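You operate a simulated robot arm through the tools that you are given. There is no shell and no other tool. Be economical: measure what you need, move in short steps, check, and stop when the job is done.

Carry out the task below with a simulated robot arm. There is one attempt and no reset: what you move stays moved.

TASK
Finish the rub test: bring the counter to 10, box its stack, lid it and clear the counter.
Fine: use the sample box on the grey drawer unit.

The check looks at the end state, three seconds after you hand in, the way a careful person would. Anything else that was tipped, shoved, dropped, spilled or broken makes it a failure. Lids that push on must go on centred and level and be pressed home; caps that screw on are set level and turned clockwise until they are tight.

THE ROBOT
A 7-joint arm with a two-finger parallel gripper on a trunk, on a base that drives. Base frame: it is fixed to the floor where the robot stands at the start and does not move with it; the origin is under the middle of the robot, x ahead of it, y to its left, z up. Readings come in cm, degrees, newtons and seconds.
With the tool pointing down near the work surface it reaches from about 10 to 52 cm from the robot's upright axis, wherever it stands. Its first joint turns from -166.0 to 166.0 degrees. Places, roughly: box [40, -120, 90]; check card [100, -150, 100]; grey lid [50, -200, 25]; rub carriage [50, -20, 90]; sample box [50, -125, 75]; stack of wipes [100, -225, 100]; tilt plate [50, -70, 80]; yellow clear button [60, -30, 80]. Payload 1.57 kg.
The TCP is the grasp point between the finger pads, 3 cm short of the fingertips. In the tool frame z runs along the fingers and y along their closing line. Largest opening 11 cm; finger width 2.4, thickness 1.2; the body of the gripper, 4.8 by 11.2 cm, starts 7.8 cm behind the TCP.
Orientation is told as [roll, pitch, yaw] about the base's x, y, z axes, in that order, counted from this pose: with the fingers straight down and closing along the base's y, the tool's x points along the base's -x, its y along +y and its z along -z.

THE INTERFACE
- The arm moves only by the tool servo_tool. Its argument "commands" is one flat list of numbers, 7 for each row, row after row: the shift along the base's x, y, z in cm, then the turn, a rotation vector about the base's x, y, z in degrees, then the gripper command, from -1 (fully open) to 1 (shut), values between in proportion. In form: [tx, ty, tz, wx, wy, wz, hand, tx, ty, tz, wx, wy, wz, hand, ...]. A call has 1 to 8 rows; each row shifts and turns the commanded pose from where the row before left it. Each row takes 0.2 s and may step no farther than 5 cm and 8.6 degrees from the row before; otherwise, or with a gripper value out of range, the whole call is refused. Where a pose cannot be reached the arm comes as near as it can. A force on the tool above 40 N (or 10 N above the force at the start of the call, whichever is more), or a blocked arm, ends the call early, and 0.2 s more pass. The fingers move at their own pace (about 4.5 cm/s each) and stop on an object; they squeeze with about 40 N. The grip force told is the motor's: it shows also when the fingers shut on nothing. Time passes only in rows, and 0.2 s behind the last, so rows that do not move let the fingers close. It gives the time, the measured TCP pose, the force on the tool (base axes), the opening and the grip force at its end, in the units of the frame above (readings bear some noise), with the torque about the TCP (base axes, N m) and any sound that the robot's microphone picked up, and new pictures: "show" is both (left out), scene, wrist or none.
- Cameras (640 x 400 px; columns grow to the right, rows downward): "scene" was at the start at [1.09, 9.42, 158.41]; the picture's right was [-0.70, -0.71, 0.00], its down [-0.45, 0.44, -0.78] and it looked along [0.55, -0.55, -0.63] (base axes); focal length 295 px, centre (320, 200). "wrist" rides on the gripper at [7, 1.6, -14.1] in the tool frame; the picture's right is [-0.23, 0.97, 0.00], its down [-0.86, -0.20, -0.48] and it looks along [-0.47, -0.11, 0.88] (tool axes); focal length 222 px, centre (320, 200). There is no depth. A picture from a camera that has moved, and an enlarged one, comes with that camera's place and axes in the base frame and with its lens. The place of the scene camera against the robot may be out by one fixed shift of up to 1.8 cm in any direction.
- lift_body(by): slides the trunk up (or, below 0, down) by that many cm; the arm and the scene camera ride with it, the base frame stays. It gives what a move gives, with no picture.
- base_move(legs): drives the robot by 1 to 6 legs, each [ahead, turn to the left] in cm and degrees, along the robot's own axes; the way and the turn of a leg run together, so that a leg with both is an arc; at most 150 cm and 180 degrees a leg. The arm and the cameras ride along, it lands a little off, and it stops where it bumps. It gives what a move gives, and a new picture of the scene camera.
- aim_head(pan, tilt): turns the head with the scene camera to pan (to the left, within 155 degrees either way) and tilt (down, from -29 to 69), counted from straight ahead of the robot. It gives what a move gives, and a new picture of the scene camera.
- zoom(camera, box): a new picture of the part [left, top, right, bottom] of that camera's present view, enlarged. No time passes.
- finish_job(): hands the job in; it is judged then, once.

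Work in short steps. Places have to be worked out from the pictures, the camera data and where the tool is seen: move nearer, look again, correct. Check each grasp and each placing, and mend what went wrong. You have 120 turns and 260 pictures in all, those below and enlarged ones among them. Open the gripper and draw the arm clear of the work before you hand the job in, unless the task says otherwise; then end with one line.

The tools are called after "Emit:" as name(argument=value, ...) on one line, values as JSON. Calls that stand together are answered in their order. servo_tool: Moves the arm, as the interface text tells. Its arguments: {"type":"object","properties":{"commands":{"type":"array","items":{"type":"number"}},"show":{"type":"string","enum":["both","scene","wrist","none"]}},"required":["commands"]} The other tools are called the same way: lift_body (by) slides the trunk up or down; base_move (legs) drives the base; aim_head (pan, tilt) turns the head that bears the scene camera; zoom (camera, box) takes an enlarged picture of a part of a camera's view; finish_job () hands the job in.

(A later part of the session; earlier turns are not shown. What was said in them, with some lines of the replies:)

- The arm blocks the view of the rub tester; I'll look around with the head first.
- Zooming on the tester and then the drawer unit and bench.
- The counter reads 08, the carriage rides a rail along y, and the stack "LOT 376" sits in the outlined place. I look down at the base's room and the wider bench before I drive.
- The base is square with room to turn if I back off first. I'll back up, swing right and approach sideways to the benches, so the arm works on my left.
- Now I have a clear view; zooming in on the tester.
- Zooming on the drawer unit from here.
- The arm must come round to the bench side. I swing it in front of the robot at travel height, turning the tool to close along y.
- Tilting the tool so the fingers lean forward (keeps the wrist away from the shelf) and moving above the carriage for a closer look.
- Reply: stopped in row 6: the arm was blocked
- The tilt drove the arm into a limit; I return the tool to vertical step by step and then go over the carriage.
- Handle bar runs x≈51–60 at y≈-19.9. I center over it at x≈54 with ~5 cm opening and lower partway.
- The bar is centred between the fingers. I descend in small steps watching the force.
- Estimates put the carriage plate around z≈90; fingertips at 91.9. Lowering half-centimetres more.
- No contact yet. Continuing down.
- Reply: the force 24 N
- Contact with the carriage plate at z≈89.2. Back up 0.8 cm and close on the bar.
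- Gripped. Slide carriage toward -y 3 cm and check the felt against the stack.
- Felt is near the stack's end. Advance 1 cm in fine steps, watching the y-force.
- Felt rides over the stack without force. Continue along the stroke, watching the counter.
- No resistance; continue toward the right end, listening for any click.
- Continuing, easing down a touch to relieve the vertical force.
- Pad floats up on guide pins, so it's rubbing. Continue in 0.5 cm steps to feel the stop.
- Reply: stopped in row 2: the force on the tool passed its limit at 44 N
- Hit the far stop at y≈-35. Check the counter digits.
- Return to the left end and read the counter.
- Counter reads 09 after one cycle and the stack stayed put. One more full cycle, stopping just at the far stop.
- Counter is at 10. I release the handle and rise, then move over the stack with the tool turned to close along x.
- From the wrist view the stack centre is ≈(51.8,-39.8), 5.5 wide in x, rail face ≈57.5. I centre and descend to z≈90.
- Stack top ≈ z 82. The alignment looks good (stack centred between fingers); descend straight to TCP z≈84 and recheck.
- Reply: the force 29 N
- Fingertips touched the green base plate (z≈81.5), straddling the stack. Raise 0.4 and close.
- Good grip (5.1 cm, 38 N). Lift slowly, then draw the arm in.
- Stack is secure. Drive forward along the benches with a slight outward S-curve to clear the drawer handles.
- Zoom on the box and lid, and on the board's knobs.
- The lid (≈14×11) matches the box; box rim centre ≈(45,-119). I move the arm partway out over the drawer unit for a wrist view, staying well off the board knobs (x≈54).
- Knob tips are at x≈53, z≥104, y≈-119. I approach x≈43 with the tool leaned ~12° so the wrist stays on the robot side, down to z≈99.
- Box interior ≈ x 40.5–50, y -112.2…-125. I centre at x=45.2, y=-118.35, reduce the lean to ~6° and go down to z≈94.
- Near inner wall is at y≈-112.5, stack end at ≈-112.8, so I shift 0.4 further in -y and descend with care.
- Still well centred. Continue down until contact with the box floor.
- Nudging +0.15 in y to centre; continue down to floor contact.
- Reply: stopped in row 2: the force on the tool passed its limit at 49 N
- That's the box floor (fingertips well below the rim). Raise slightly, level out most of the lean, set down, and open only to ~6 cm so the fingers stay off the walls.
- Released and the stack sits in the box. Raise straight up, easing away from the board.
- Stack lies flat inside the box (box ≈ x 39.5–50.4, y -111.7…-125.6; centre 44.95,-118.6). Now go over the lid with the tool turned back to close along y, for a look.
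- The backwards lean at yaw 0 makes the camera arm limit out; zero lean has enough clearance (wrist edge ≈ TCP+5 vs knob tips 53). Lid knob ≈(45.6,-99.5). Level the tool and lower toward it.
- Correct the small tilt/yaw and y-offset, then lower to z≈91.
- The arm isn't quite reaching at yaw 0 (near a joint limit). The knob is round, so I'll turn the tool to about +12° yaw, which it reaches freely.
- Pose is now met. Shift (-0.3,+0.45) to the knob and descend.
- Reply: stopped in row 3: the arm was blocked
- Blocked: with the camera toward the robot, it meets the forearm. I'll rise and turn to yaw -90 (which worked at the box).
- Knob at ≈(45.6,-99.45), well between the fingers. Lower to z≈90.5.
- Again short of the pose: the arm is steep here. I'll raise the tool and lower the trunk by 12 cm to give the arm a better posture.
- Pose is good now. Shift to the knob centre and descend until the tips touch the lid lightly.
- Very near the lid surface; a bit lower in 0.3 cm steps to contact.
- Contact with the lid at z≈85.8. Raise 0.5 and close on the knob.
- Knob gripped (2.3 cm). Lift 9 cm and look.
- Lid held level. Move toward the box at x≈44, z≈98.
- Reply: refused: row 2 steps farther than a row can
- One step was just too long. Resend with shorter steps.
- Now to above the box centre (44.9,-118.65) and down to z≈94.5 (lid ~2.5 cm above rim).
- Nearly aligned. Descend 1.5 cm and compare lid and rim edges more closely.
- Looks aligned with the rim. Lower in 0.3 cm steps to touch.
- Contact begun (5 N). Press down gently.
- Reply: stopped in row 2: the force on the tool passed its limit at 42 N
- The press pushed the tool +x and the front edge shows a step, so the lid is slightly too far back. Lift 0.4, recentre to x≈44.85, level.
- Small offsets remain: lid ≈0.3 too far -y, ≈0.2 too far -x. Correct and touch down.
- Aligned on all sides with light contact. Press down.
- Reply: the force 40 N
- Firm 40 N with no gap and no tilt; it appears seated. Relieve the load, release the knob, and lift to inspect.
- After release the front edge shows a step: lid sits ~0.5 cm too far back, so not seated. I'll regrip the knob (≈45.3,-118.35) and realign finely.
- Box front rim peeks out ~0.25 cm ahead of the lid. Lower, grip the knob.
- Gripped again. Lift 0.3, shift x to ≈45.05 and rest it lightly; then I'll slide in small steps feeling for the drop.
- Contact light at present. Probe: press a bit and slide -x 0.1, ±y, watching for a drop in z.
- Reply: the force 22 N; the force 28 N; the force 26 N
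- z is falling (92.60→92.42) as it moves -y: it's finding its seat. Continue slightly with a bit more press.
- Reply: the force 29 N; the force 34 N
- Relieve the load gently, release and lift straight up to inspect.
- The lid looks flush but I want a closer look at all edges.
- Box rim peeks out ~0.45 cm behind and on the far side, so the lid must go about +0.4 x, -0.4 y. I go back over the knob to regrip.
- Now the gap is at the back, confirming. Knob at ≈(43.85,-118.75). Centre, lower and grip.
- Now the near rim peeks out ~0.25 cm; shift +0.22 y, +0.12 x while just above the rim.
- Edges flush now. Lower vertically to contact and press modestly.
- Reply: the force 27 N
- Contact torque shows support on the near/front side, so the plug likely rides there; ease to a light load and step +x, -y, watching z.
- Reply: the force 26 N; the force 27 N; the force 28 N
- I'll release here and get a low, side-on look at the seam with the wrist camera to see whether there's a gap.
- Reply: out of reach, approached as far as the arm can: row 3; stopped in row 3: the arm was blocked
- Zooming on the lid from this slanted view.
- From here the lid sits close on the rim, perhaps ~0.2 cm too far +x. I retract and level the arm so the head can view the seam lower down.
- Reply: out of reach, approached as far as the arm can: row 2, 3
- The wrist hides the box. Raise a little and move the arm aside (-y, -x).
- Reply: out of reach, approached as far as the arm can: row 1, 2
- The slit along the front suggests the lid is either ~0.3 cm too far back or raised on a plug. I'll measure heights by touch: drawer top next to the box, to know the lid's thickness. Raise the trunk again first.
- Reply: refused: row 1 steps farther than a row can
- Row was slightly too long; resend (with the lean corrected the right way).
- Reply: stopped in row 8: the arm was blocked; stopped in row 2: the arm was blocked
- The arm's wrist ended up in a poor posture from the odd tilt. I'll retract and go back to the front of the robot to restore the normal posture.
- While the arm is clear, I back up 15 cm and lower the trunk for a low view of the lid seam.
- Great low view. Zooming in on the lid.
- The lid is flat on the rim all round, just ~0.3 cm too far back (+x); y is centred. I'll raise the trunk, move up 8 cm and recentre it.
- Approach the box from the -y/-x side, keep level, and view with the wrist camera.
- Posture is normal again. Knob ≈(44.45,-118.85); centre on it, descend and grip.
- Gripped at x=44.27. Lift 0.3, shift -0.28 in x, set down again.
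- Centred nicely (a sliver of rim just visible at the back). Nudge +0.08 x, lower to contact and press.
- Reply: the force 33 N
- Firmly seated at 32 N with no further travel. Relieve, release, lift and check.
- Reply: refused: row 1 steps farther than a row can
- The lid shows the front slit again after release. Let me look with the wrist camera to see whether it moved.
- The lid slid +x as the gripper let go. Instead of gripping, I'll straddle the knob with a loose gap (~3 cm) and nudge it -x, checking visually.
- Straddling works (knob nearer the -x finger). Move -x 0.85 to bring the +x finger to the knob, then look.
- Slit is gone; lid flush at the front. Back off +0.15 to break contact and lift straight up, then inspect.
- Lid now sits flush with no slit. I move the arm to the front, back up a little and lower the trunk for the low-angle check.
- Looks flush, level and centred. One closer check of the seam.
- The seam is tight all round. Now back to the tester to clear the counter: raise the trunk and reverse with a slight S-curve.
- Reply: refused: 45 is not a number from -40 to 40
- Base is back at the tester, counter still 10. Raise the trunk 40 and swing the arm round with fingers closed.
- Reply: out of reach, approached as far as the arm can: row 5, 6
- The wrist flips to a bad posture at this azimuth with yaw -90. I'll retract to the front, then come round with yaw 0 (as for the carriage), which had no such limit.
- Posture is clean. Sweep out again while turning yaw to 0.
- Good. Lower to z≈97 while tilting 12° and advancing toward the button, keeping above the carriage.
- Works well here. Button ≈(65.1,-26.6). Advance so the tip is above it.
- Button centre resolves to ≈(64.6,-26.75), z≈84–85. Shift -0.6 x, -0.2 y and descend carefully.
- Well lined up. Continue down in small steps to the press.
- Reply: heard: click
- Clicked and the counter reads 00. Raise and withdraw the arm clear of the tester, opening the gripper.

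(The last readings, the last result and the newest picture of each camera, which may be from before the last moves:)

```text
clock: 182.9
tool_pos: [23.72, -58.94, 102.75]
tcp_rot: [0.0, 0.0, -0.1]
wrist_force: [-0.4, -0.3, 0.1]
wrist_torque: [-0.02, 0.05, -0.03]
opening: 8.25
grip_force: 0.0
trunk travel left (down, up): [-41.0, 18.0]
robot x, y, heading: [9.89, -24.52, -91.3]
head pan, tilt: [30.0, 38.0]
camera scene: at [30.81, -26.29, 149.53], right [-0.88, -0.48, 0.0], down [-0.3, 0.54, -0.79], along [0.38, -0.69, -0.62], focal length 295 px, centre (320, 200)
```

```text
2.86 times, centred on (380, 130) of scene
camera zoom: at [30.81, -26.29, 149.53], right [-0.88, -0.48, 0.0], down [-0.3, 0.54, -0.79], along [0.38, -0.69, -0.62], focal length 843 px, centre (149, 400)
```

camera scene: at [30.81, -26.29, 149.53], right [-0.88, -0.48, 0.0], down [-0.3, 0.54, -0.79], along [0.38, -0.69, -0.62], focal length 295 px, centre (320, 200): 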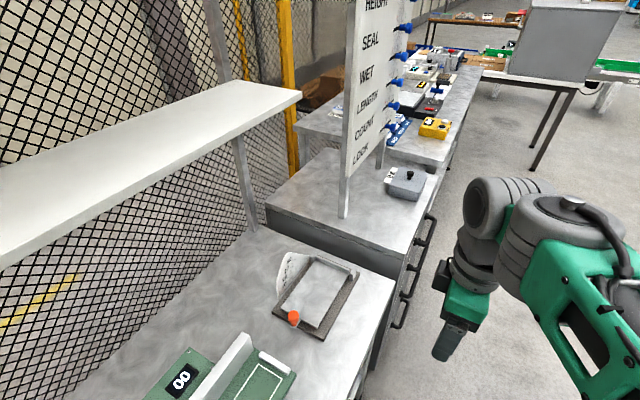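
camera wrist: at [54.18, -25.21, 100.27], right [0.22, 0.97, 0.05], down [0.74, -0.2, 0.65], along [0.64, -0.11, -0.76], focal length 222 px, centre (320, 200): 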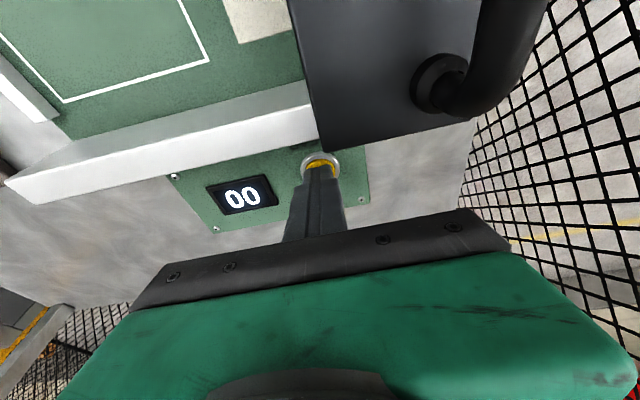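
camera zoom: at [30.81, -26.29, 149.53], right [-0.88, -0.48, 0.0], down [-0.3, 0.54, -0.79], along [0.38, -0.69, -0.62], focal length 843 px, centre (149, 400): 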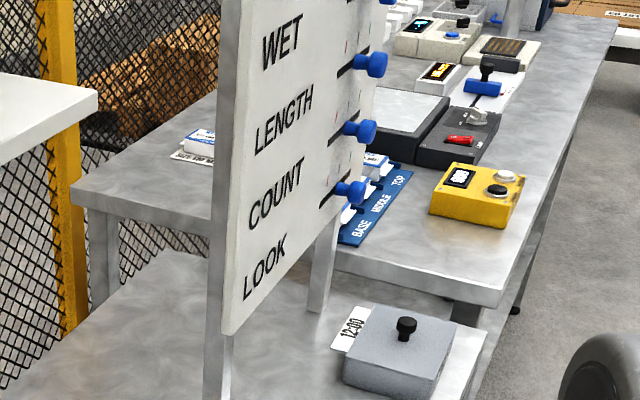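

Counter reads 00, the stack is boxed under a flush lid, the knobs on the board are as they were, and the arm is clear with the gripper open. Handing in.

Emit:
finish_job()

```text
The job is handed in.
```

I finished the rub test: the counter was brought to 10, and the LOT 376 stack is in the 12:00 box on the grey drawer unit. I used the lid lying beside that box; it sits flush, centred and level, pressed with about 32 N and then nudged forward about 0.4 cm to centre it. After that I cleared the counter to 00. The box shifted slightly on the drawer top, probably less than 1 cm, while I was fitting the lid.
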